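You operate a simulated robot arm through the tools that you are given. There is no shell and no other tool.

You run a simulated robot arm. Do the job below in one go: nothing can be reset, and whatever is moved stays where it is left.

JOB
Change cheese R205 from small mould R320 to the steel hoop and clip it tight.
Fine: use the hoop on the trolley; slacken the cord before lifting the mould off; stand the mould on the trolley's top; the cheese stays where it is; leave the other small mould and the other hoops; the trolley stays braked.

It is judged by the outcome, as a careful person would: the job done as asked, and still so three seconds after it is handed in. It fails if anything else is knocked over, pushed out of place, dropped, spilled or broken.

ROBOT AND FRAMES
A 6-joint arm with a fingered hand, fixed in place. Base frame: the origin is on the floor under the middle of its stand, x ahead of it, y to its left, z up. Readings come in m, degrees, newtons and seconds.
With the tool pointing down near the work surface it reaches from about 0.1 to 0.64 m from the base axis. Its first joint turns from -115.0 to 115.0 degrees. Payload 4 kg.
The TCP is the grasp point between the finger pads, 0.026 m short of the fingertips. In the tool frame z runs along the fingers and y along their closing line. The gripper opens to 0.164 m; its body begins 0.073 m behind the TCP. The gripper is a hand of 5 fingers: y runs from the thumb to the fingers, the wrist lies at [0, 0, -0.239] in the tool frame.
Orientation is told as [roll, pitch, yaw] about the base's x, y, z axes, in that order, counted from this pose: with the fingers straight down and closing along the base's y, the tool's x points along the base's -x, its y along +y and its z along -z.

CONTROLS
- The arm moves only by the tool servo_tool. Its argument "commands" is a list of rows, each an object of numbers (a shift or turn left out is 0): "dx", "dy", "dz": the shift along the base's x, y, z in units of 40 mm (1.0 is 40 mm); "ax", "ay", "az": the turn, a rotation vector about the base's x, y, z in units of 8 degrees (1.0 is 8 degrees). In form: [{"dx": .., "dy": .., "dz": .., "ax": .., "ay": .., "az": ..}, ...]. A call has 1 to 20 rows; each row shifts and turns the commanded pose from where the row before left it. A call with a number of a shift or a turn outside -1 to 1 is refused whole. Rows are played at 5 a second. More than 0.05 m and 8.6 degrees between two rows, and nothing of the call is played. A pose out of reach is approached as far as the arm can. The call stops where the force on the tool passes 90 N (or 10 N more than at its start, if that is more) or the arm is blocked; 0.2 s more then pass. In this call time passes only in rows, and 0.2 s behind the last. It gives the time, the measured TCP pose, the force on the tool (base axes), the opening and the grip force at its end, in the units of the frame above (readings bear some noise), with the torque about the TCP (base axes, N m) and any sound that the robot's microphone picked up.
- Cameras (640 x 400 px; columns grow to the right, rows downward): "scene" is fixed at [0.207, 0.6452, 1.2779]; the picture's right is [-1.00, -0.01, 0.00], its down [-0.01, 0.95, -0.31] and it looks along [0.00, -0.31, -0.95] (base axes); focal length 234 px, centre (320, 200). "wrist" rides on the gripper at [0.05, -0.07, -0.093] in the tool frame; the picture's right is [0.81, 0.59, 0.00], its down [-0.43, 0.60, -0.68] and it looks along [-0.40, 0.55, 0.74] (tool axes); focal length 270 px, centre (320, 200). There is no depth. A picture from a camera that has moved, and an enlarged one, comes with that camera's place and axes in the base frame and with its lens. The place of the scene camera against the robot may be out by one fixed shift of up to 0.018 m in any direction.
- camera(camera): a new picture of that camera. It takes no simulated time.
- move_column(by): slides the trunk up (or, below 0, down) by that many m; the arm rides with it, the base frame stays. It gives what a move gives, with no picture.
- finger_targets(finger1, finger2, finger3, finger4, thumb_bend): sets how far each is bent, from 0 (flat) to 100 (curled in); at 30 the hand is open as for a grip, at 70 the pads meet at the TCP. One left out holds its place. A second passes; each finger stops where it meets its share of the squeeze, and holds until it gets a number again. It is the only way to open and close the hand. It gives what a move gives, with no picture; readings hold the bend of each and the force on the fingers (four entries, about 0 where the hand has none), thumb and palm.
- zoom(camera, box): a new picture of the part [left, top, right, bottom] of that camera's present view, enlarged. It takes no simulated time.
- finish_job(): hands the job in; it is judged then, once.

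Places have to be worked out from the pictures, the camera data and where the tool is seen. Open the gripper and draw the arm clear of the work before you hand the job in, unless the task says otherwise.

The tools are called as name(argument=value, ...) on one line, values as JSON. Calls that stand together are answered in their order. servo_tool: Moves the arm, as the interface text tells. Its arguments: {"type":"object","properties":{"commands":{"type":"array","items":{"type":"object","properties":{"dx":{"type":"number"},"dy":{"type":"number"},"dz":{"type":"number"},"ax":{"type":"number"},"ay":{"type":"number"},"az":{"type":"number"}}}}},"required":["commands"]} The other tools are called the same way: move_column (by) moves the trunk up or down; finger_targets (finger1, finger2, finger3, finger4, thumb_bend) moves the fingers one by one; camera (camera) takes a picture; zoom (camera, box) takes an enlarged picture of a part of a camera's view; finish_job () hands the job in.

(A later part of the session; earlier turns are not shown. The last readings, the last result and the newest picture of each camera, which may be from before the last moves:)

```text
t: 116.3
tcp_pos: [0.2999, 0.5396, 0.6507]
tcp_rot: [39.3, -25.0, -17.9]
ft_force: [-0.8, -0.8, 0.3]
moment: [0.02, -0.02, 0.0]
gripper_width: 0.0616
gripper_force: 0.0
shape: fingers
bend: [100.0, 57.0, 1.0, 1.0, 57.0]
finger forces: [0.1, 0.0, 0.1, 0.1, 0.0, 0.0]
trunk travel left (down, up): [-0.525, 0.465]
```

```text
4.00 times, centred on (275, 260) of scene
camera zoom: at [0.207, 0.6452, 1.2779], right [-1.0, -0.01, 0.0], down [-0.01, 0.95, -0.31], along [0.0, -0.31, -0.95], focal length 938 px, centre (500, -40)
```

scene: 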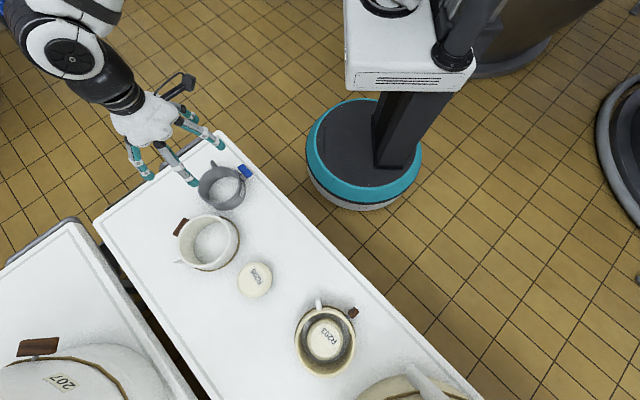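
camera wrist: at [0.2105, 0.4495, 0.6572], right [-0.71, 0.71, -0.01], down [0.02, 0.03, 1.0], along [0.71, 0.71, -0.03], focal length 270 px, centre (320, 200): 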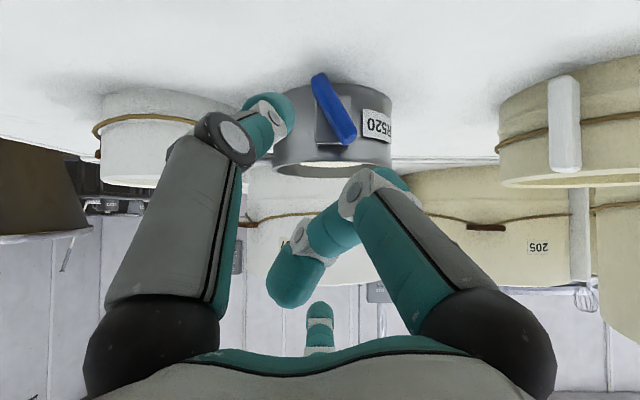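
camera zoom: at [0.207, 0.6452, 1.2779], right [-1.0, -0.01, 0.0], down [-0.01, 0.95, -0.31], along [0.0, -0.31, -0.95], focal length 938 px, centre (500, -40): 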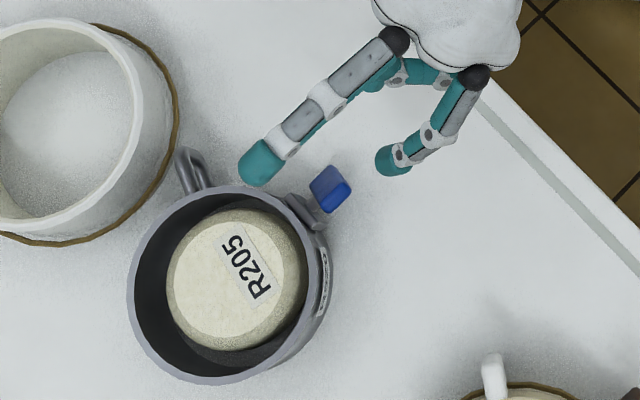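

The bar is between thumb and finger2. I'll advance 4.5 cm along the tool axis and re-check.

servo_tool(commands=[{"dx": 0.189, "dy": 0.196, "dz": -0.258}, {"dx": 0.189, "dy": 0.196, "dz": -0.258}, {"dx": 0.189, "dy": 0.196, "dz": -0.258}])

zoom(camera="wrist", box=[220, 40, 440, 240])

zoom(camera="scene", box=[235, 215, 315, 295])

```text
t: 117.2
tcp_pos: [0.323, 0.5638, 0.6204]
tcp_rot: [39.2, -24.9, -17.8]
ft_force: [-0.4, -0.5, -0.1]
moment: [0.01, 0.01, -0.01]
gripper_width: 0.0616
gripper_force: 0.0
shape: fingers
bend: [100.0, 57.0, 1.0, 1.0, 57.0]
finger forces: [0.1, 0.1, 0.0, 0.0, 0.0, 0.0]
trunk travel left (down, up): [-0.525, 0.465]
```

```text
2.00 times, centred on (330, 140) of wrist
camera zoom: at [0.2333, 0.4736, 0.6268], right [-0.71, 0.71, -0.01], down [0.02, 0.03, 1.0], along [0.71, 0.71, -0.04], focal length 541 px, centre (300, 320)
```

zoom: 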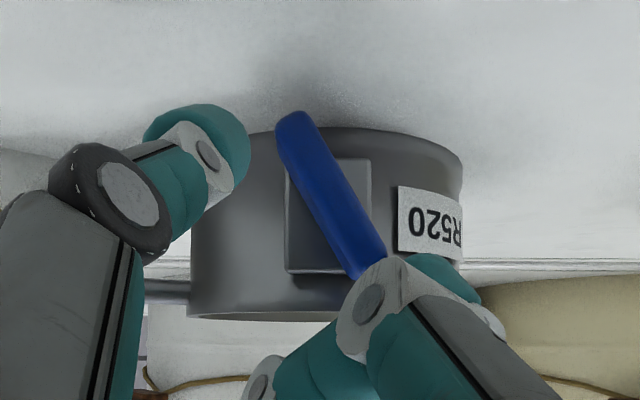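

```text
5.00 times, centred on (275, 255) of scene
camera zoom: at [0.207, 0.6452, 1.2779], right [-1.0, -0.01, 0.0], down [-0.01, 0.95, -0.31], along [0.0, -0.31, -0.95], focal length 1172 px, centre (545, -75)
```

zoom: 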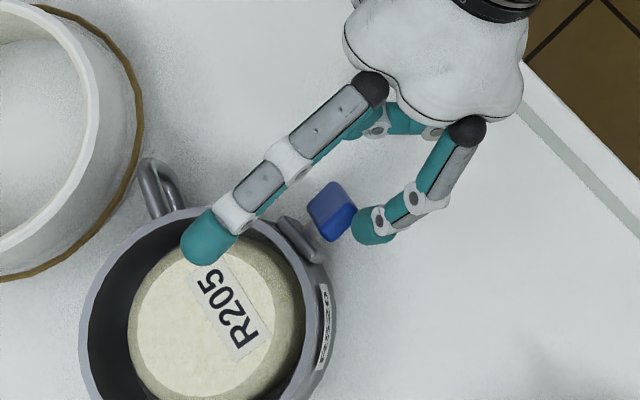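

Both digits line up with the bar as planned. Advancing the last ~13 mm.

servo_tool(commands=[{"dx": 0.082, "dy": 0.085, "dz": -0.13}, {"dx": 0.082, "dy": 0.085, "dz": -0.13}])

zoom(camera="wrist", box=[220, 40, 440, 240])

zoom(camera="scene", box=[235, 215, 315, 295])

```text
t: 117.8
tcp_pos: [0.3295, 0.5705, 0.61]
tcp_rot: [39.1, -25.0, -17.8]
ft_force: [-1.0, -0.1, 0.1]
moment: [0.02, -0.02, 0.01]
gripper_width: 0.0615
gripper_force: 0.0
shape: fingers
bend: [100.0, 56.0, 1.0, 1.0, 57.0]
finger forces: [0.1, 0.3, 0.1, 0.0, 0.0, 0.0]
trunk travel left (down, up): [-0.525, 0.465]
```

```text
2.00 times, centred on (330, 140) of wrist
camera zoom: at [0.2401, 0.4796, 0.6157], right [-0.71, 0.71, -0.01], down [0.02, 0.03, 1.0], along [0.71, 0.71, -0.04], focal length 541 px, centre (300, 320)
```

zoom: 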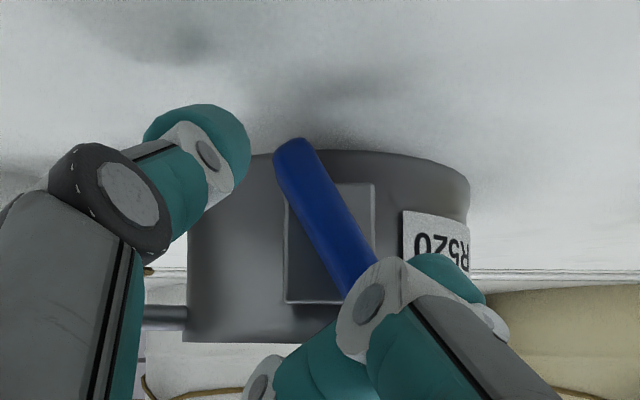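

```text
5.00 times, centred on (275, 255) of scene
camera zoom: at [0.207, 0.6452, 1.2779], right [-1.0, -0.01, 0.0], down [-0.01, 0.95, -0.31], along [0.0, -0.31, -0.95], focal length 1172 px, centre (545, -75)
```

zoom: 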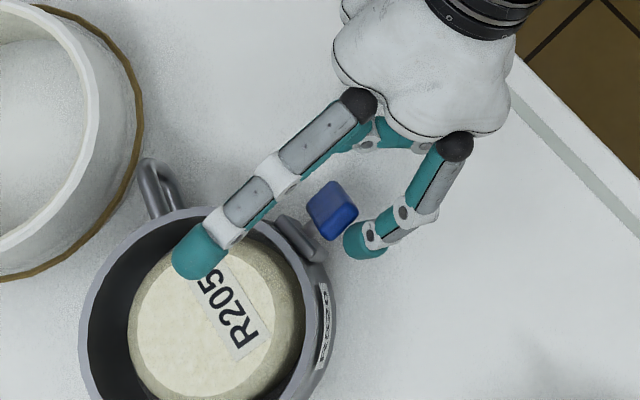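

Now squeeze: closing finger2 and thumb in steps, watching forces and the bar.

finger_targets(finger2=60, thumb_bend=60)

finger_targets(finger2=63, thumb_bend=63)

zoom(camera="wrist", box=[220, 40, 440, 240])

zoom(camera="scene", box=[235, 215, 315, 295])

```text
t: 118.8
tcp_pos: [0.329, 0.5706, 0.6107]
tcp_rot: [39.2, -25.0, -17.8]
ft_force: [-1.3, 0.8, 0.0]
moment: [0.04, -0.01, 0.04]
gripper_width: 0.0576
gripper_force: 0.8
shape: fingers
bend: [100.0, 59.0, 1.0, 1.0, 60.0]
finger forces: [0.1, 0.6, 0.0, 0.0, 0.1, 0.0]
trunk travel left (down, up): [-0.525, 0.465]
```

```text
t: 119.8
tcp_pos: [0.3298, 0.5693, 0.6101]
tcp_rot: [39.1, -25.1, -17.8]
ft_force: [-0.1, 1.1, -1.3]
moment: [0.01, -0.01, 0.01]
gripper_width: 0.0535
gripper_force: 0.1
shape: fingers
bend: [100.0, 62.0, 1.0, 1.0, 63.0]
finger forces: [0.0, 0.5, 0.0, 0.1, 0.0, 0.0]
trunk travel left (down, up): [-0.525, 0.465]
```

```text
2.00 times, centred on (330, 140) of wrist
camera zoom: at [0.2401, 0.4798, 0.616], right [-0.71, 0.71, -0.01], down [0.02, 0.03, 1.0], along [0.71, 0.71, -0.04], focal length 541 px, centre (300, 320)
```

zoom: 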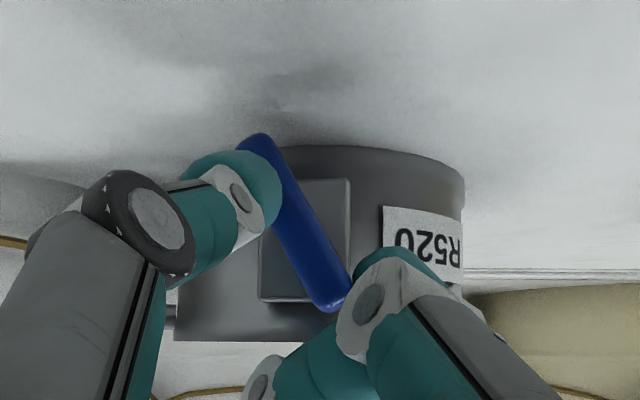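

```text
5.00 times, centred on (275, 255) of scene
camera zoom: at [0.207, 0.6452, 1.2779], right [-1.0, -0.01, 0.0], down [-0.01, 0.95, -0.31], along [0.0, -0.31, -0.95], focal length 1172 px, centre (545, -75)
```

zoom: 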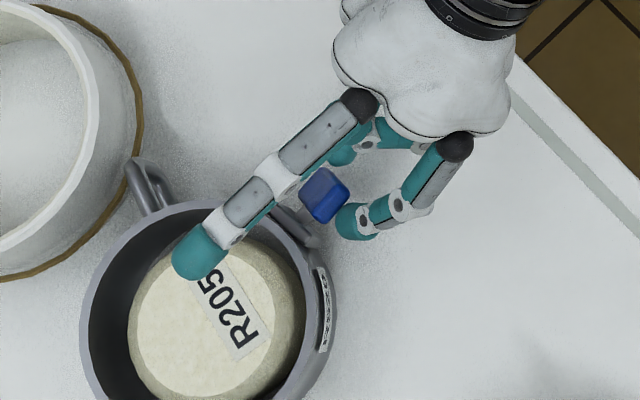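

Thumb now touches the bar's lower end and finger2 its upper end. Continuing the squeeze.

finger_targets(finger2=66, thumb_bend=67)

zoom(camera="wrist", box=[220, 40, 440, 240])

zoom(camera="scene", box=[235, 215, 315, 295])

```text
t: 120.8
tcp_pos: [0.3299, 0.5701, 0.6095]
tcp_rot: [39.2, -24.9, -17.8]
ft_force: [-0.8, 0.3, 0.3]
moment: [0.01, 0.01, 0.0]
gripper_width: 0.0486
gripper_force: 0.4
shape: fingers
bend: [100.0, 65.0, 1.0, 1.0, 67.0]
finger forces: [0.0, 1.0, 0.1, 0.0, 0.8, 0.0]
trunk travel left (down, up): [-0.525, 0.465]
```

```text
2.00 times, centred on (330, 140) of wrist
camera zoom: at [0.24, 0.4798, 0.616], right [-0.71, 0.71, -0.01], down [0.02, 0.03, 1.0], along [0.71, 0.71, -0.04], focal length 541 px, centre (300, 320)
```

zoom: 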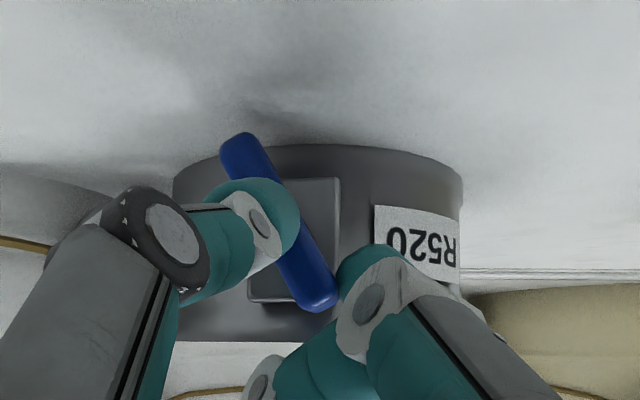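

```text
5.00 times, centred on (275, 255) of scene
camera zoom: at [0.207, 0.6452, 1.2779], right [-1.0, -0.01, 0.0], down [-0.01, 0.95, -0.31], along [0.0, -0.31, -0.95], focal length 1172 px, centre (545, -75)
```

zoom: 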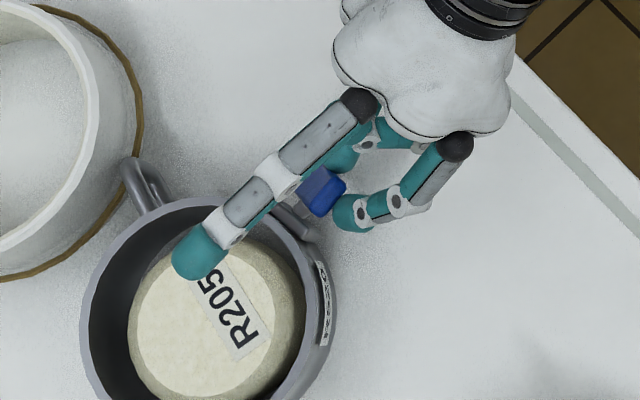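

The hoop yawed right instead (its handle is nearing the mould), because only finger2 was bearing. The thumb is now at the pivot; I'll first use it to push the clip back left ~12 mm, restoring the hoop's yaw.

servo_tool(commands=[{"dx": -0.054, "dy": 0.052}, {"dx": -0.054, "dy": 0.052}, {"dx": -0.054, "dy": 0.052}, {"dx": -0.054, "dy": 0.052}])

zoom(camera="wrist", box=[220, 40, 440, 240])

zoom(camera="scene", box=[225, 215, 305, 295])

```text
t: 121.8
tcp_pos: [0.3202, 0.5775, 0.6106]
tcp_rot: [39.1, -24.9, -17.7]
ft_force: [0.7, -0.7, -0.5]
moment: [-0.04, -0.01, -0.07]
gripper_width: 0.0484
gripper_force: 0.3
shape: fingers
bend: [100.0, 66.0, 1.0, 1.0, 67.0]
finger forces: [0.1, 0.0, 0.0, 0.0, 0.6, 0.0]
trunk travel left (down, up): [-0.525, 0.465]
```

```text
2.00 times, centred on (330, 140) of wrist
camera zoom: at [0.2303, 0.4883, 0.6164], right [-0.71, 0.71, -0.01], down [0.02, 0.03, 1.0], along [0.71, 0.71, -0.04], focal length 541 px, centre (300, 320)
```

zoom: 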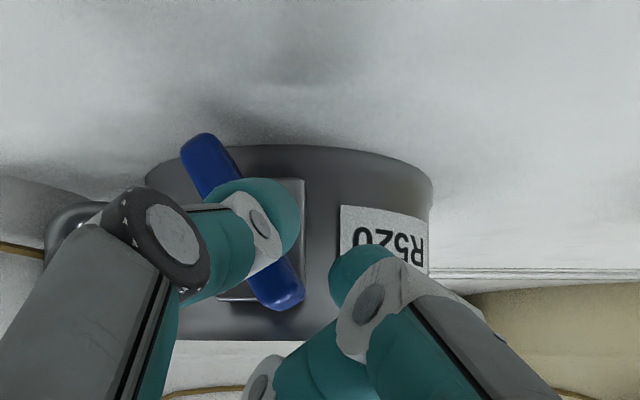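

```text
5.00 times, centred on (265, 255) of scene
camera zoom: at [0.207, 0.6452, 1.2779], right [-1.0, -0.01, 0.0], down [-0.01, 0.95, -0.31], along [0.0, -0.31, -0.95], focal length 1172 px, centre (595, -75)
```

zoom: 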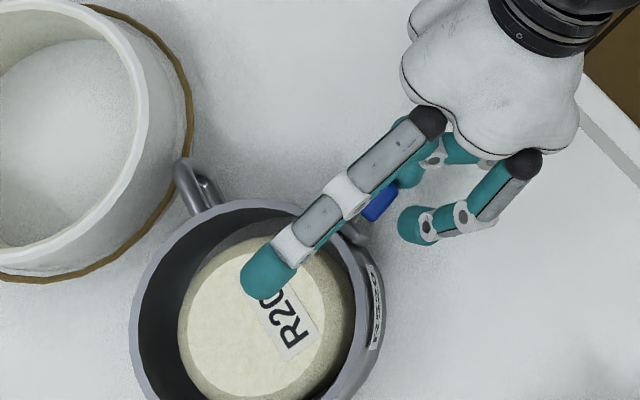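

The thumb had slipped in front of the bar. New idea: finger3 (directly above the hoop in this pose) can press on the near rim to hold the hoop while finger2/thumb turn the clip. First I'll reposition: open finger2, back off slightly, and bring the thumb to the right side of the bar.

finger_targets(finger2=48, thumb_bend=62)

servo_tool(commands=[{"dx": -0.13, "dy": -0.13}, {"dx": 0.18, "dy": -0.173}, {"dx": 0.18, "dy": -0.173}, {"dx": 0.16, "dy": -0.155}])

zoom(camera="wrist", box=[220, 40, 440, 240])

zoom(camera="scene", box=[225, 215, 305, 295])

```text
t: 122.8
tcp_pos: [0.3203, 0.5779, 0.6109]
tcp_rot: [39.0, -25.0, -17.8]
ft_force: [0.4, 0.2, 0.0]
moment: [-0.01, 0.0, 0.01]
gripper_width: 0.0546
gripper_force: 0.2
shape: fingers
bend: [100.0, 48.0, 1.0, 1.0, 62.0]
finger forces: [0.0, 0.1, 0.0, 0.0, 0.1, 0.0]
trunk travel left (down, up): [-0.525, 0.465]
```

```text
t: 123.8
tcp_pos: [0.3363, 0.552, 0.6104]
tcp_rot: [39.2, -25.1, -17.9]
ft_force: [0.0, -0.6, -0.5]
moment: [0.03, -0.01, -0.02]
gripper_width: 0.0547
gripper_force: 0.0
shape: fingers
bend: [100.0, 48.0, 1.0, 1.0, 62.0]
finger forces: [0.0, 0.0, 0.0, 0.0, 0.1, 0.1]
trunk travel left (down, up): [-0.525, 0.465]
```

```text
2.00 times, centred on (330, 140) of wrist
camera zoom: at [0.246, 0.4628, 0.6164], right [-0.71, 0.71, -0.01], down [0.02, 0.03, 1.0], along [0.71, 0.71, -0.04], focal length 541 px, centre (300, 320)
```

zoom: 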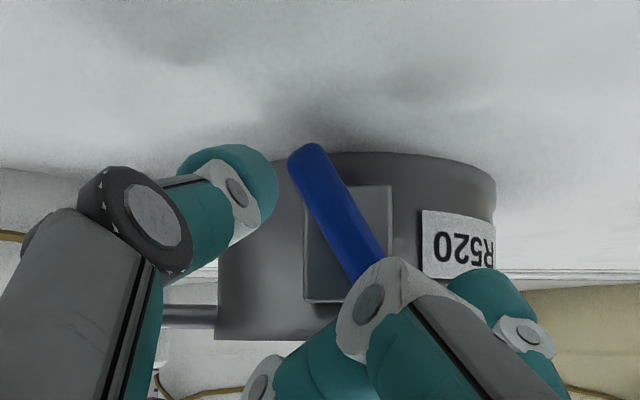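

```text
5.00 times, centred on (265, 255) of scene
camera zoom: at [0.207, 0.6452, 1.2779], right [-1.0, -0.01, 0.0], down [-0.01, 0.95, -0.31], along [0.0, -0.31, -0.95], focal length 1172 px, centre (595, -75)
```

zoom: 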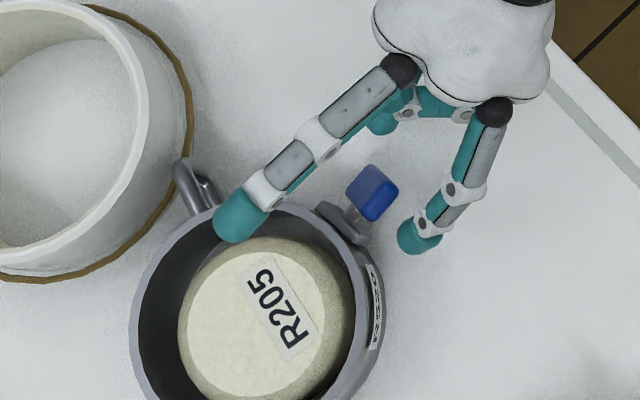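

Thumb is right of the bar's lower half. Now advance 16 mm toward the hoop so the thumb is squarely beside the bar.

servo_tool(commands=[{"dx": 0.14, "dy": 0.145}, {"dx": 0.136, "dy": 0.143}])

zoom(camera="wrist", box=[220, 40, 440, 240])

zoom(camera="scene", box=[225, 215, 305, 295])

```text
t: 124.3
tcp_pos: [0.3465, 0.564, 0.6097]
tcp_rot: [39.1, -24.9, -17.8]
ft_force: [0.0, 0.3, -0.2]
moment: [-0.01, 0.0, 0.02]
gripper_width: 0.0546
gripper_force: 0.0
shape: fingers
bend: [100.0, 48.0, 1.0, 1.0, 62.0]
finger forces: [0.1, 0.0, 0.0, 0.0, 0.0, 0.0]
trunk travel left (down, up): [-0.525, 0.465]
```

```text
2.00 times, centred on (330, 140) of wrist
camera zoom: at [0.257, 0.4745, 0.6156], right [-0.71, 0.71, -0.01], down [0.02, 0.03, 1.0], along [0.71, 0.71, -0.04], focal length 541 px, centre (300, 320)
```

zoom: 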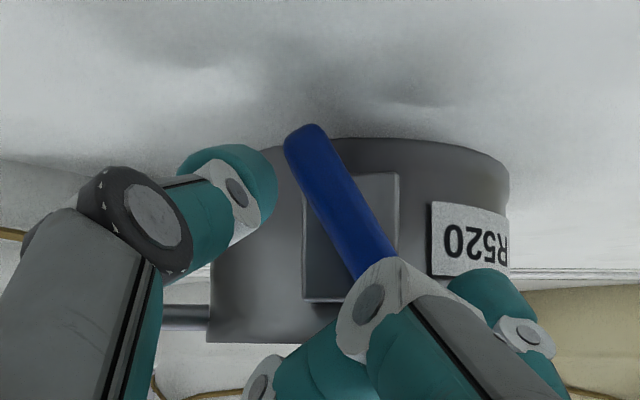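

```text
5.00 times, centred on (265, 255) of scene
camera zoom: at [0.207, 0.6452, 1.2779], right [-1.0, -0.01, 0.0], down [-0.01, 0.95, -0.31], along [0.0, -0.31, -0.95], focal length 1172 px, centre (595, -75)
```

zoom: 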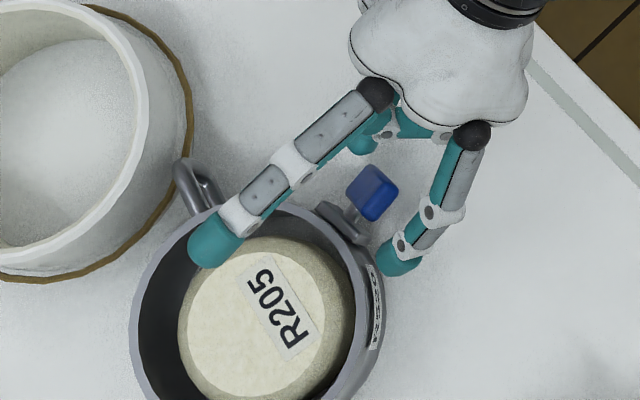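

Thumb is beside the bar. Pushing left in steps to yaw the hoop back.

servo_tool(commands=[{"dx": -0.054, "dy": 0.052}, {"dx": -0.054, "dy": 0.052}, {"dx": -0.054, "dy": 0.052}, {"dx": -0.054, "dy": 0.052}])

zoom(camera="wrist", box=[220, 40, 440, 240])

zoom(camera="scene", box=[225, 215, 305, 295])

```text
t: 125.3
tcp_pos: [0.3376, 0.5721, 0.6105]
tcp_rot: [39.1, -25.0, -17.9]
ft_force: [1.1, -0.4, 0.6]
moment: [-0.04, 0.0, -0.02]
gripper_width: 0.0547
gripper_force: 0.7
shape: fingers
bend: [100.0, 48.0, 1.0, 1.0, 62.0]
finger forces: [0.0, 0.0, 0.0, 0.0, 0.9, 0.0]
trunk travel left (down, up): [-0.525, 0.465]
```

```text
2.00 times, centred on (330, 140) of wrist
camera zoom: at [0.2491, 0.4829, 0.6158], right [-0.71, 0.71, -0.01], down [0.02, 0.03, 1.0], along [0.71, 0.71, -0.04], focal length 541 px, centre (300, 320)
```

zoom: 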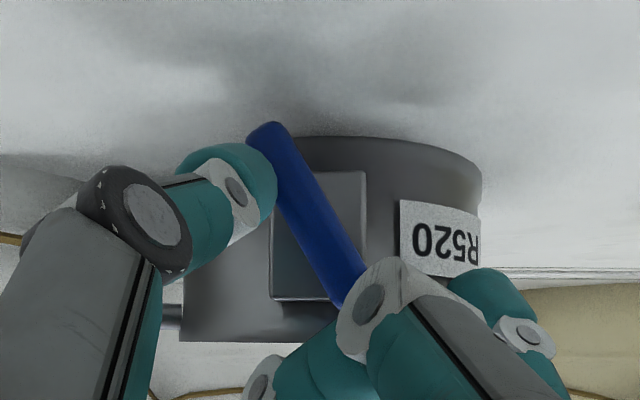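

```text
5.00 times, centred on (265, 255) of scene
camera zoom: at [0.207, 0.6452, 1.2779], right [-1.0, -0.01, 0.0], down [-0.01, 0.95, -0.31], along [0.0, -0.31, -0.95], focal length 1172 px, centre (595, -75)
```

zoom: 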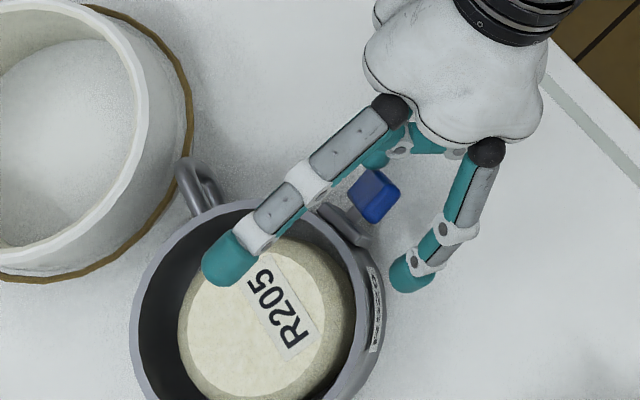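

Thumb bears on the bar's lower end (0.9 N); either the clip turns or the hoop yaws back—both wanted. Continuing left.

servo_tool(commands=[{"dx": -0.054, "dy": 0.052}, {"dx": -0.054, "dy": 0.052}])

servo_tool(commands=[{"dx": -0.054, "dy": 0.052}, {"dx": -0.054, "dy": 0.052}])

zoom(camera="wrist", box=[220, 40, 440, 240])

zoom(camera="scene", box=[225, 215, 305, 295])

```text
t: 126.0
tcp_pos: [0.3343, 0.5771, 0.6102]
tcp_rot: [39.1, -25.0, -17.7]
ft_force: [1.2, -0.9, 0.3]
moment: [-0.02, -0.02, 0.02]
gripper_width: 0.0547
gripper_force: 0.3
shape: fingers
bend: [100.0, 48.0, 1.0, 1.0, 62.0]
finger forces: [0.0, 0.0, 0.1, 0.0, 1.1, 0.1]
trunk travel left (down, up): [-0.525, 0.465]
```

```text
t: 126.5
tcp_pos: [0.3292, 0.5812, 0.6099]
tcp_rot: [39.1, -25.0, -17.9]
ft_force: [1.2, -0.1, 0.4]
moment: [-0.01, 0.01, -0.03]
gripper_width: 0.0547
gripper_force: 0.3
shape: fingers
bend: [100.0, 48.0, 1.0, 1.0, 62.0]
finger forces: [0.0, 0.0, 0.1, 0.0, 0.7, 0.0]
trunk travel left (down, up): [-0.525, 0.465]
```

```text
2.00 times, centred on (330, 140) of wrist
camera zoom: at [0.2402, 0.4917, 0.6162], right [-0.71, 0.71, -0.01], down [0.02, 0.03, 1.0], along [0.71, 0.71, -0.04], focal length 541 px, centre (300, 320)
```

zoom: 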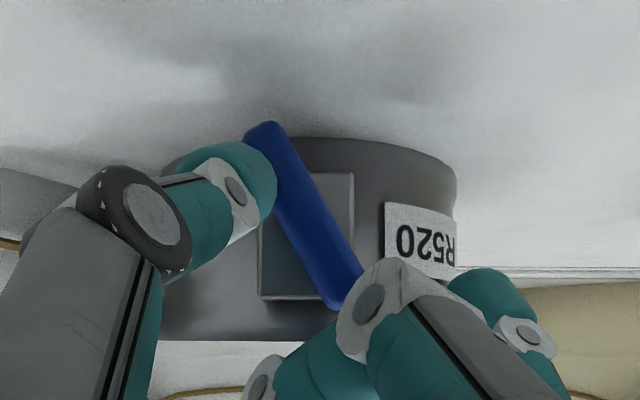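

```text
5.00 times, centred on (265, 255) of scene
camera zoom: at [0.207, 0.6452, 1.2779], right [-1.0, -0.01, 0.0], down [-0.01, 0.95, -0.31], along [0.0, -0.31, -0.95], focal length 1172 px, centre (595, -75)
```

zoom: 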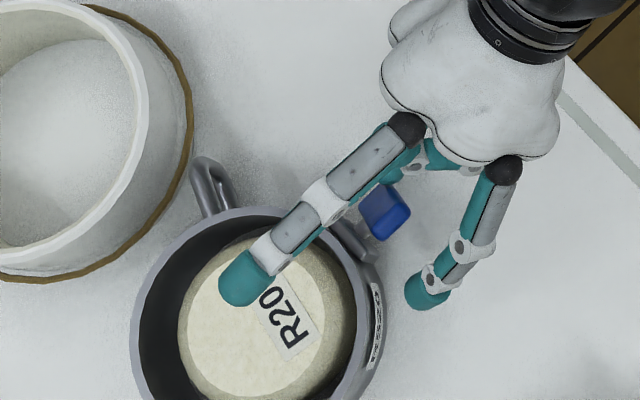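

The hoop is back near its original yaw. Now I'll back off 6 mm along the axis and bring finger3 down onto the near rim in steps, to clamp the hoop.

servo_tool(commands=[{"dx": -0.1, "dy": -0.108}])

finger_targets(finger3=44)

zoom(camera="scene", box=[225, 215, 305, 295])

camera(camera="wrist")

```text
t: 127.0
tcp_pos: [0.325, 0.5762, 0.6102]
tcp_rot: [39.1, -25.0, -17.8]
ft_force: [0.2, -0.3, -0.4]
moment: [0.01, -0.02, 0.01]
gripper_width: 0.0549
gripper_force: 0.0
shape: fingers
bend: [100.0, 48.0, 1.0, 1.0, 62.0]
finger forces: [0.0, 0.0, 0.1, 0.1, 0.0, 0.0]
trunk travel left (down, up): [-0.525, 0.465]
```

```text
t: 128.0
tcp_pos: [0.326, 0.5764, 0.6109]
tcp_rot: [39.1, -25.0, -17.8]
ft_force: [0.3, -0.3, -0.6]
moment: [-0.04, 0.03, -0.06]
gripper_width: 0.0547
gripper_force: 0.1
shape: fingers
bend: [100.0, 48.0, 44.0, 1.0, 62.0]
finger forces: [0.0, 0.1, 0.0, 0.1, 0.0, 0.0]
trunk travel left (down, up): [-0.525, 0.465]
```

```text
5.00 times, centred on (265, 255) of scene
camera zoom: at [0.207, 0.6452, 1.2779], right [-1.0, -0.01, 0.0], down [-0.01, 0.95, -0.31], along [0.0, -0.31, -0.95], focal length 1172 px, centre (595, -75)
```

zoom: 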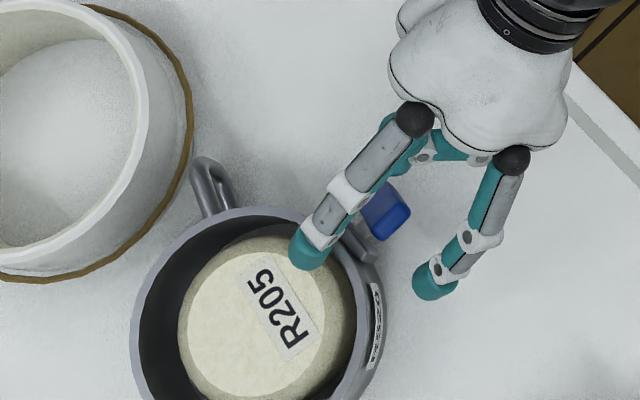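

```text
taken
camera wrist: at [0.2363, 0.4866, 0.6165], right [-0.71, 0.71, -0.01], down [0.02, 0.03, 1.0], along [0.71, 0.71, -0.04], focal length 270 px, centre (320, 200)
```

wrist: 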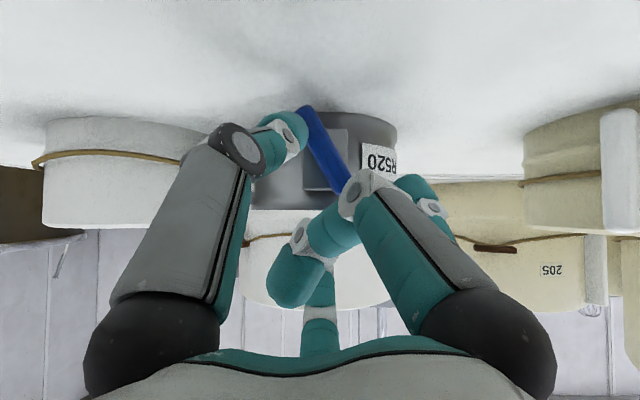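

Finger3's tip is coming down just inside the near rim. Continuing in small steps.

finger_targets(finger3=49)

finger_targets(finger3=52)

zoom(camera="scene", box=[235, 220, 305, 280])

```text
t: 128.9
tcp_pos: [0.3256, 0.5776, 0.6101]
tcp_rot: [39.1, -25.0, -17.8]
ft_force: [-0.2, 0.6, 0.1]
moment: [0.0, -0.01, 0.0]
gripper_width: 0.0545
gripper_force: 0.0
shape: fingers
bend: [100.0, 48.0, 49.0, 1.0, 62.0]
finger forces: [0.0, 0.1, 0.0, 0.1, 0.0, 0.0]
trunk travel left (down, up): [-0.525, 0.465]
```

```text
t: 129.9
tcp_pos: [0.3252, 0.5765, 0.6104]
tcp_rot: [39.2, -25.1, -17.9]
ft_force: [0.0, 0.2, 0.0]
moment: [0.0, -0.03, -0.01]
gripper_width: 0.0548
gripper_force: 0.1
shape: fingers
bend: [100.0, 48.0, 52.0, 1.0, 62.0]
finger forces: [0.0, 0.0, 0.0, 0.0, 0.0, 0.0]
trunk travel left (down, up): [-0.525, 0.465]
```

```text
6.67 times, centred on (270, 250) of scene
camera zoom: at [0.207, 0.6452, 1.2779], right [-1.0, -0.01, 0.0], down [-0.01, 0.95, -0.31], along [0.0, -0.31, -0.95], focal length 1563 px, centre (653, -133)
```

zoom: 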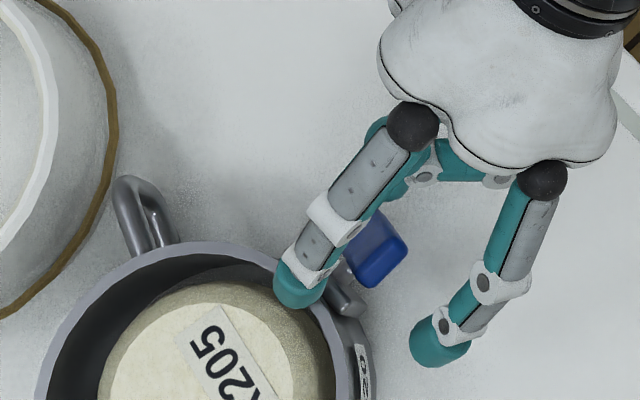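

Finger3's tip is right over the rim, not yet touching. A couple more degrees.

finger_targets(finger3=54)

finger_targets(finger3=56)

zoom(camera="scene", box=[235, 220, 305, 280])

```text
t: 130.9
tcp_pos: [0.3254, 0.5766, 0.611]
tcp_rot: [39.1, -25.0, -17.8]
ft_force: [0.5, -0.4, 1.0]
moment: [0.07, -0.06, -0.02]
gripper_width: 0.0548
gripper_force: 0.7
shape: fingers
bend: [100.0, 48.0, 53.0, 1.0, 62.0]
finger forces: [0.0, 0.0, 1.0, 0.0, 0.1, 0.1]
trunk travel left (down, up): [-0.525, 0.465]
```

```text
t: 131.9
tcp_pos: [0.3256, 0.5758, 0.6106]
tcp_rot: [39.2, -25.0, -17.8]
ft_force: [0.6, 1.1, 2.8]
moment: [0.07, -0.12, 0.02]
gripper_width: 0.0548
gripper_force: 0.8
shape: fingers
bend: [100.0, 48.0, 54.0, 1.0, 62.0]
finger forces: [0.0, 0.1, 2.6, 0.0, 0.0, 0.1]
trunk travel left (down, up): [-0.525, 0.465]
```

```text
6.67 times, centred on (270, 250) of scene
camera zoom: at [0.207, 0.6452, 1.2779], right [-1.0, -0.01, 0.0], down [-0.01, 0.95, -0.31], along [0.0, -0.31, -0.95], focal length 1563 px, centre (653, -133)
```

zoom: 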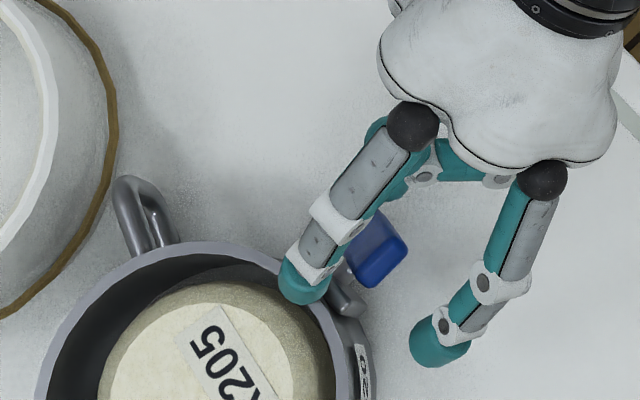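

Finger3 now presses the rim with ~2.6 N, mostly downward, hoop unmoved. I'll increase it to ~6 N, then close finger2 on the clip's top end.

finger_targets(finger3=60)

finger_targets(finger2=58)

finger_targets(finger2=62)

zoom(camera="scene", box=[235, 220, 305, 280])

zoom(camera="wrist", box=[220, 40, 440, 240])

```text
t: 132.9
tcp_pos: [0.3271, 0.5761, 0.6115]
tcp_rot: [39.2, -24.9, -17.9]
ft_force: [-0.5, -2.1, 9.8]
moment: [0.33, -0.34, -0.04]
gripper_width: 0.0547
gripper_force: 4.9
shape: fingers
bend: [100.0, 48.0, 56.0, 1.0, 62.0]
finger forces: [0.1, 0.0, 9.3, 0.0, 0.0, 0.0]
trunk travel left (down, up): [-0.525, 0.465]
```

```text
t: 133.9
tcp_pos: [0.3258, 0.5771, 0.611]
tcp_rot: [39.2, -25.0, -17.8]
ft_force: [-1.0, -1.5, 10.2]
moment: [0.37, -0.37, -0.01]
gripper_width: 0.0546
gripper_force: 4.9
shape: fingers
bend: [100.0, 57.0, 56.0, 1.0, 62.0]
finger forces: [0.1, 0.1, 9.8, 0.0, 0.0, 0.1]
trunk travel left (down, up): [-0.525, 0.465]
```

```text
t: 134.9
tcp_pos: [0.3266, 0.5765, 0.6114]
tcp_rot: [39.2, -25.2, -17.8]
ft_force: [-2.4, -0.8, 10.7]
moment: [0.39, -0.36, 0.03]
gripper_width: 0.0548
gripper_force: 5.5
shape: fingers
bend: [100.0, 60.0, 56.0, 1.0, 62.0]
finger forces: [0.1, 1.4, 10.0, 0.0, 0.0, 0.0]
trunk travel left (down, up): [-0.525, 0.465]
```

```text
6.67 times, centred on (270, 250) of scene
camera zoom: at [0.207, 0.6452, 1.2779], right [-1.0, -0.01, 0.0], down [-0.01, 0.95, -0.31], along [0.0, -0.31, -0.95], focal length 1563 px, centre (653, -133)
```

zoom: 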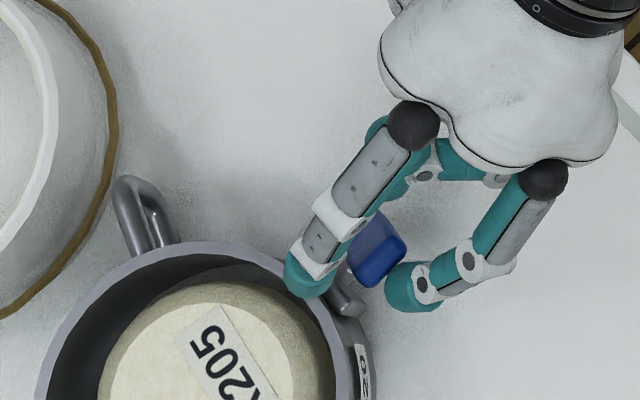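

```text
2.00 times, centred on (330, 140) of wrist
camera zoom: at [0.2361, 0.4864, 0.6171], right [-0.71, 0.71, -0.01], down [0.02, 0.03, 1.0], along [0.71, 0.71, -0.03], focal length 541 px, centre (300, 320)
```

zoom: 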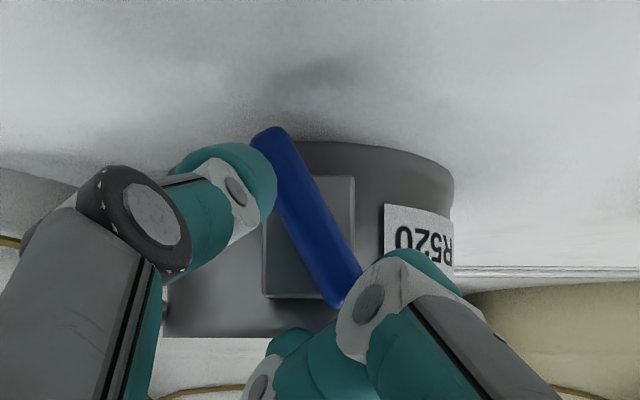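

Hoop is clamped firmly (10 N). Finger2 touches the clip. Closing finger2 further.

finger_targets(finger2=65, thumb_bend=64)

zoom(camera="wrist", box=[220, 40, 440, 240])

finger_targets(finger2=68, thumb_bend=65)

zoom(camera="wrist", box=[220, 40, 440, 240])

zoom(camera="scene", box=[235, 220, 305, 280])

```text
t: 135.9
tcp_pos: [0.3258, 0.5764, 0.6106]
tcp_rot: [39.2, -25.0, -17.9]
ft_force: [-1.0, -1.9, 10.2]
moment: [0.41, -0.38, -0.03]
gripper_width: 0.0521
gripper_force: 5.3
shape: fingers
bend: [100.0, 64.0, 56.0, 1.0, 64.0]
finger forces: [0.1, 0.6, 10.1, 0.0, 0.0, 0.1]
trunk travel left (down, up): [-0.525, 0.465]
```

```text
2.00 times, centred on (330, 140) of wrist
camera zoom: at [0.2362, 0.4863, 0.6171], right [-0.71, 0.71, -0.01], down [0.02, 0.03, 1.0], along [0.71, 0.71, -0.03], focal length 541 px, centre (300, 320)
```

zoom: 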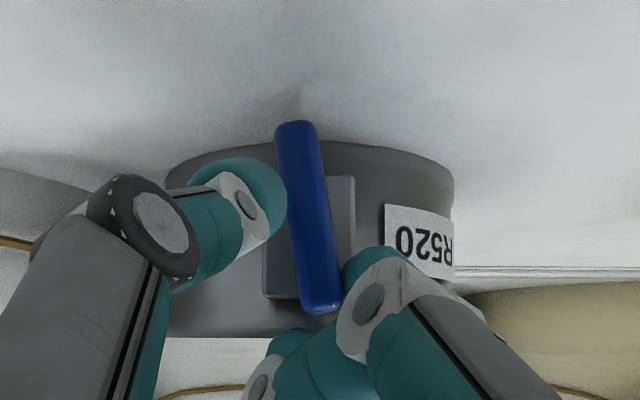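

```text
t: 136.9
tcp_pos: [0.3258, 0.576, 0.6114]
tcp_rot: [39.3, -24.9, -17.7]
ft_force: [-0.8, -0.3, 9.7]
moment: [0.4, -0.35, -0.01]
gripper_width: 0.0508
gripper_force: 6.1
shape: fingers
bend: [100.0, 66.0, 56.0, 1.0, 65.0]
finger forces: [0.0, 1.4, 10.1, 0.0, 0.1, 0.0]
trunk travel left (down, up): [-0.525, 0.465]
```

```text
2.00 times, centred on (330, 140) of wrist
camera zoom: at [0.2361, 0.4864, 0.6171], right [-0.71, 0.71, -0.01], down [0.02, 0.03, 1.0], along [0.71, 0.71, -0.03], focal length 541 px, centre (300, 320)
```

zoom: 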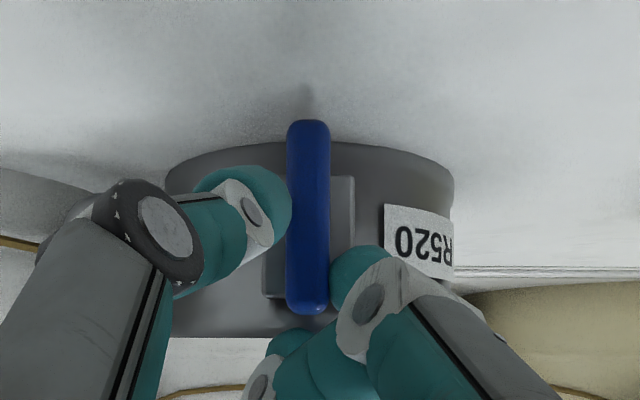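

```text
6.67 times, centred on (270, 250) of scene
camera zoom: at [0.207, 0.6452, 1.2779], right [-1.0, -0.01, 0.0], down [-0.01, 0.95, -0.31], along [0.0, -0.31, -0.95], focal length 1563 px, centre (653, -133)
```

zoom: 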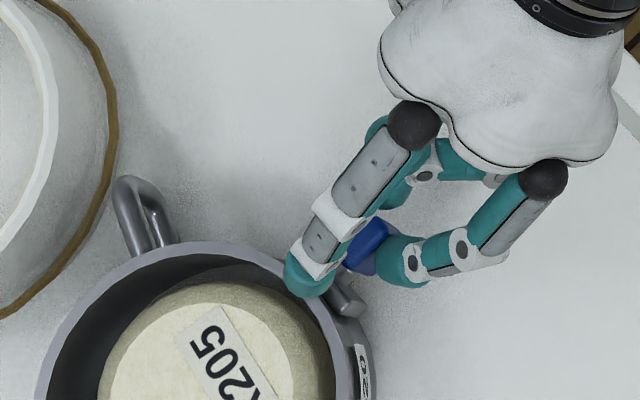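

The clip is now upright (vertical), the same as the tight toggles. I'll press a bit more to see if it is at its stop.

finger_targets(finger2=71)

zoom(camera="wrist", box=[220, 40, 440, 240])

zoom(camera="scene", box=[235, 220, 305, 280])

```text
t: 137.9
tcp_pos: [0.3265, 0.5762, 0.6109]
tcp_rot: [39.2, -25.1, -17.7]
ft_force: [-2.8, 1.1, 10.7]
moment: [0.43, -0.4, 0.01]
gripper_width: 0.0508
gripper_force: 7.1
shape: fingers
bend: [100.0, 67.0, 56.0, 1.0, 65.0]
finger forces: [0.0, 3.7, 10.2, 0.0, 0.1, 0.0]
trunk travel left (down, up): [-0.525, 0.465]
```

```text
2.00 times, centred on (330, 140) of wrist
camera zoom: at [0.236, 0.4866, 0.6171], right [-0.71, 0.71, -0.01], down [0.02, 0.03, 1.0], along [0.71, 0.71, -0.03], focal length 541 px, centre (300, 320)
```

zoom: 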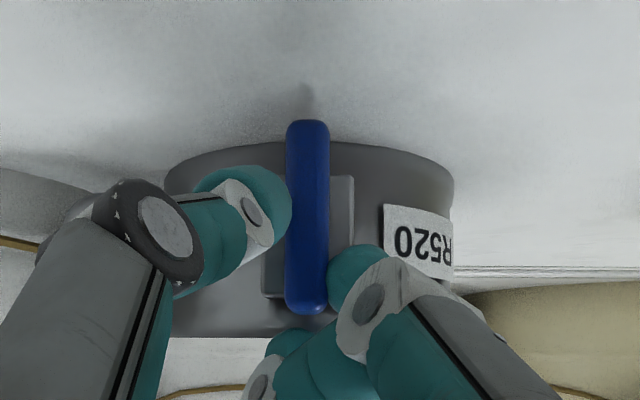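

```text
6.67 times, centred on (270, 250) of scene
camera zoom: at [0.207, 0.6452, 1.2779], right [-1.0, -0.01, 0.0], down [-0.01, 0.95, -0.31], along [0.0, -0.31, -0.95], focal length 1563 px, centre (653, -133)
```

zoom: 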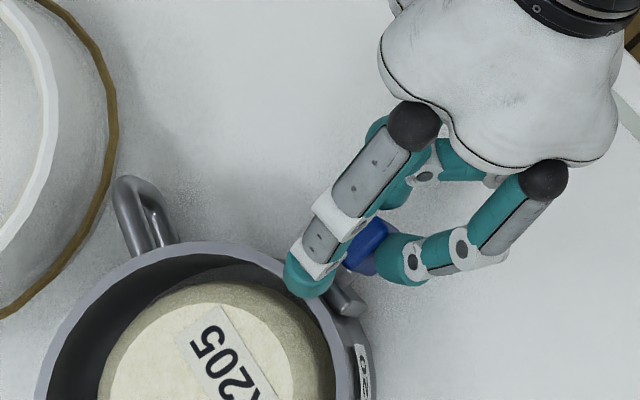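

Force rose to 3.7 N with no further motion, so the clip is at its stop, tight and upright. Releasing: finger2 and thumb first, then finger3.

finger_targets(finger2=58, thumb_bend=58)

finger_targets(finger3=44)

zoom(camera="wrist", box=[220, 40, 440, 240])

zoom(camera="scene", box=[225, 215, 305, 295])

```text
t: 138.9
tcp_pos: [0.3247, 0.5756, 0.6112]
tcp_rot: [39.2, -25.0, -17.7]
ft_force: [-1.2, -3.0, 9.7]
moment: [0.42, -0.36, -0.04]
gripper_width: 0.0611
gripper_force: 4.7
shape: fingers
bend: [100.0, 57.0, 55.0, 1.0, 57.0]
finger forces: [0.0, 0.0, 10.7, 0.0, 0.1, 0.0]
trunk travel left (down, up): [-0.525, 0.465]
```

```text
t: 139.9
tcp_pos: [0.3254, 0.5757, 0.6113]
tcp_rot: [39.0, -25.1, -17.9]
ft_force: [0.3, -0.7, -0.1]
moment: [0.01, -0.03, 0.03]
gripper_width: 0.0613
gripper_force: 0.0
shape: fingers
bend: [100.0, 57.0, 44.0, 1.0, 57.0]
finger forces: [0.1, 0.0, 0.0, 0.0, 0.0, 0.0]
trunk travel left (down, up): [-0.525, 0.465]
```

```text
2.00 times, centred on (330, 140) of wrist
camera zoom: at [0.2363, 0.4866, 0.6164], right [-0.71, 0.71, -0.01], down [0.02, 0.03, 1.0], along [0.71, 0.71, -0.04], focal length 541 px, centre (300, 320)
```

zoom: 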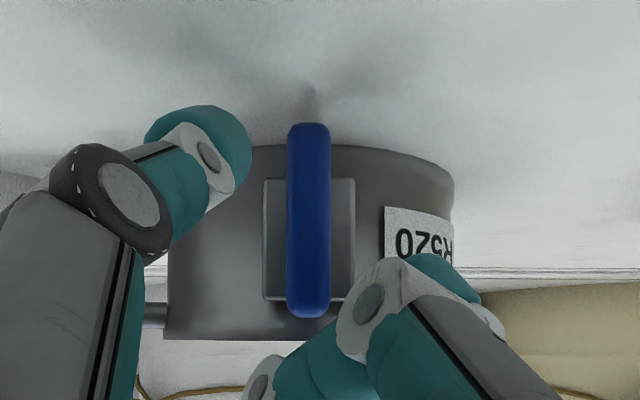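

```text
5.00 times, centred on (265, 255) of scene
camera zoom: at [0.207, 0.6452, 1.2779], right [-1.0, -0.01, 0.0], down [-0.01, 0.95, -0.31], along [0.0, -0.31, -0.95], focal length 1172 px, centre (595, -75)
```

zoom: 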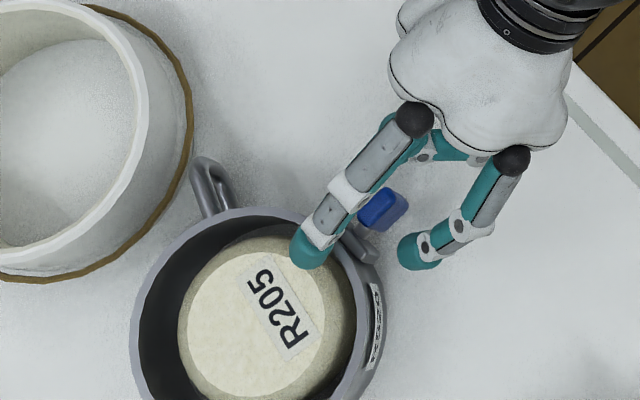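

The clip stays upright after release. Opening finger3 and backing out along the tool axis.

finger_targets(finger3=20)

servo_tool(commands=[{"dx": -0.15, "dy": -0.157, "dz": 0.206}, {"dx": -0.25, "dy": -0.26, "dz": 0.34}, {"dx": -0.35, "dy": -0.36, "dz": 0.48}, {"dx": -0.4, "dy": -0.42, "dz": 0.55}, {"dx": -0.4, "dy": -0.42, "dz": 0.55}, {"dx": -0.3, "dy": -0.4, "dz": 0.6}, {"dx": -0.3, "dy": -0.4, "dz": 0.6}])

camera(camera="scene")

zoom(camera="scene", box=[165, 195, 305, 325])

camera(camera="wrist")

```text
t: 140.9
tcp_pos: [0.326, 0.5766, 0.611]
tcp_rot: [39.1, -25.0, -17.8]
ft_force: [0.6, 0.5, -0.9]
moment: [-0.03, 0.02, 0.0]
gripper_width: 0.0613
gripper_force: 0.1
shape: fingers
bend: [100.0, 57.0, 20.0, 1.0, 57.0]
finger forces: [0.0, 0.1, 0.0, 0.0, 0.0, 0.0]
trunk travel left (down, up): [-0.525, 0.465]
```

```text
t: 142.6
tcp_pos: [0.2385, 0.4806, 0.7443]
tcp_rot: [39.0, -25.0, -17.8]
ft_force: [-0.4, -0.1, -0.4]
moment: [-0.01, 0.01, -0.02]
gripper_width: 0.0609
gripper_force: 0.0
shape: fingers
bend: [100.0, 57.0, 20.0, 1.0, 57.0]
finger forces: [0.0, 0.0, 0.0, 0.0, 0.0, 0.1]
trunk travel left (down, up): [-0.525, 0.465]
```

```text
taken
```

scene: 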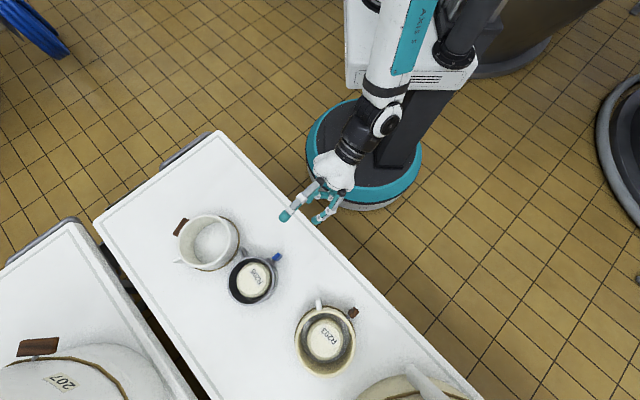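

```text
3.08 times, centred on (235, 260) of scene
camera zoom: at [0.207, 0.6452, 1.2779], right [-1.0, -0.01, 0.0], down [-0.01, 0.95, -0.31], along [0.0, -0.31, -0.95], focal length 721 px, centre (582, 15)
```

zoom: 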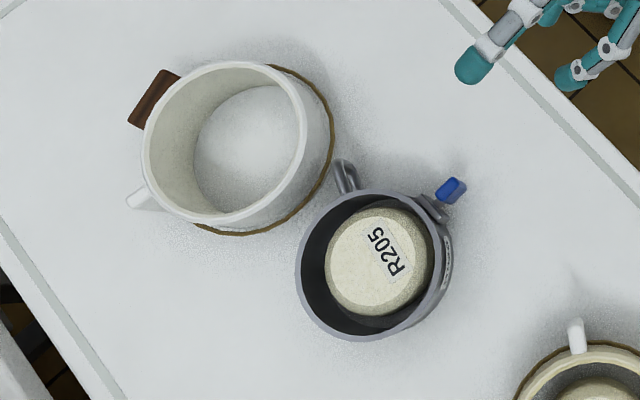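

```text
taken
camera wrist: at [0.1494, 0.3896, 0.7492], right [-0.71, 0.71, -0.01], down [0.02, 0.03, 1.0], along [0.71, 0.71, -0.04], focal length 270 px, centre (320, 200)
```

wrist: 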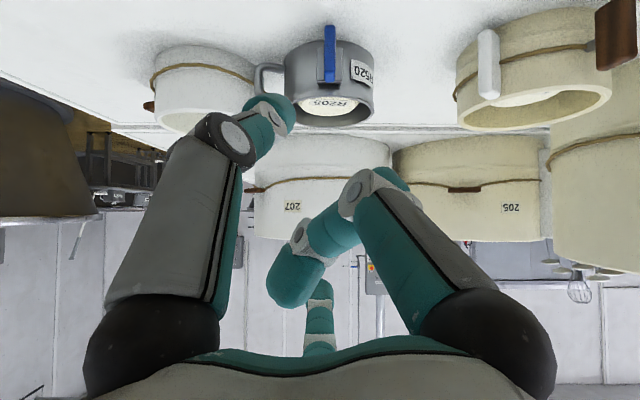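

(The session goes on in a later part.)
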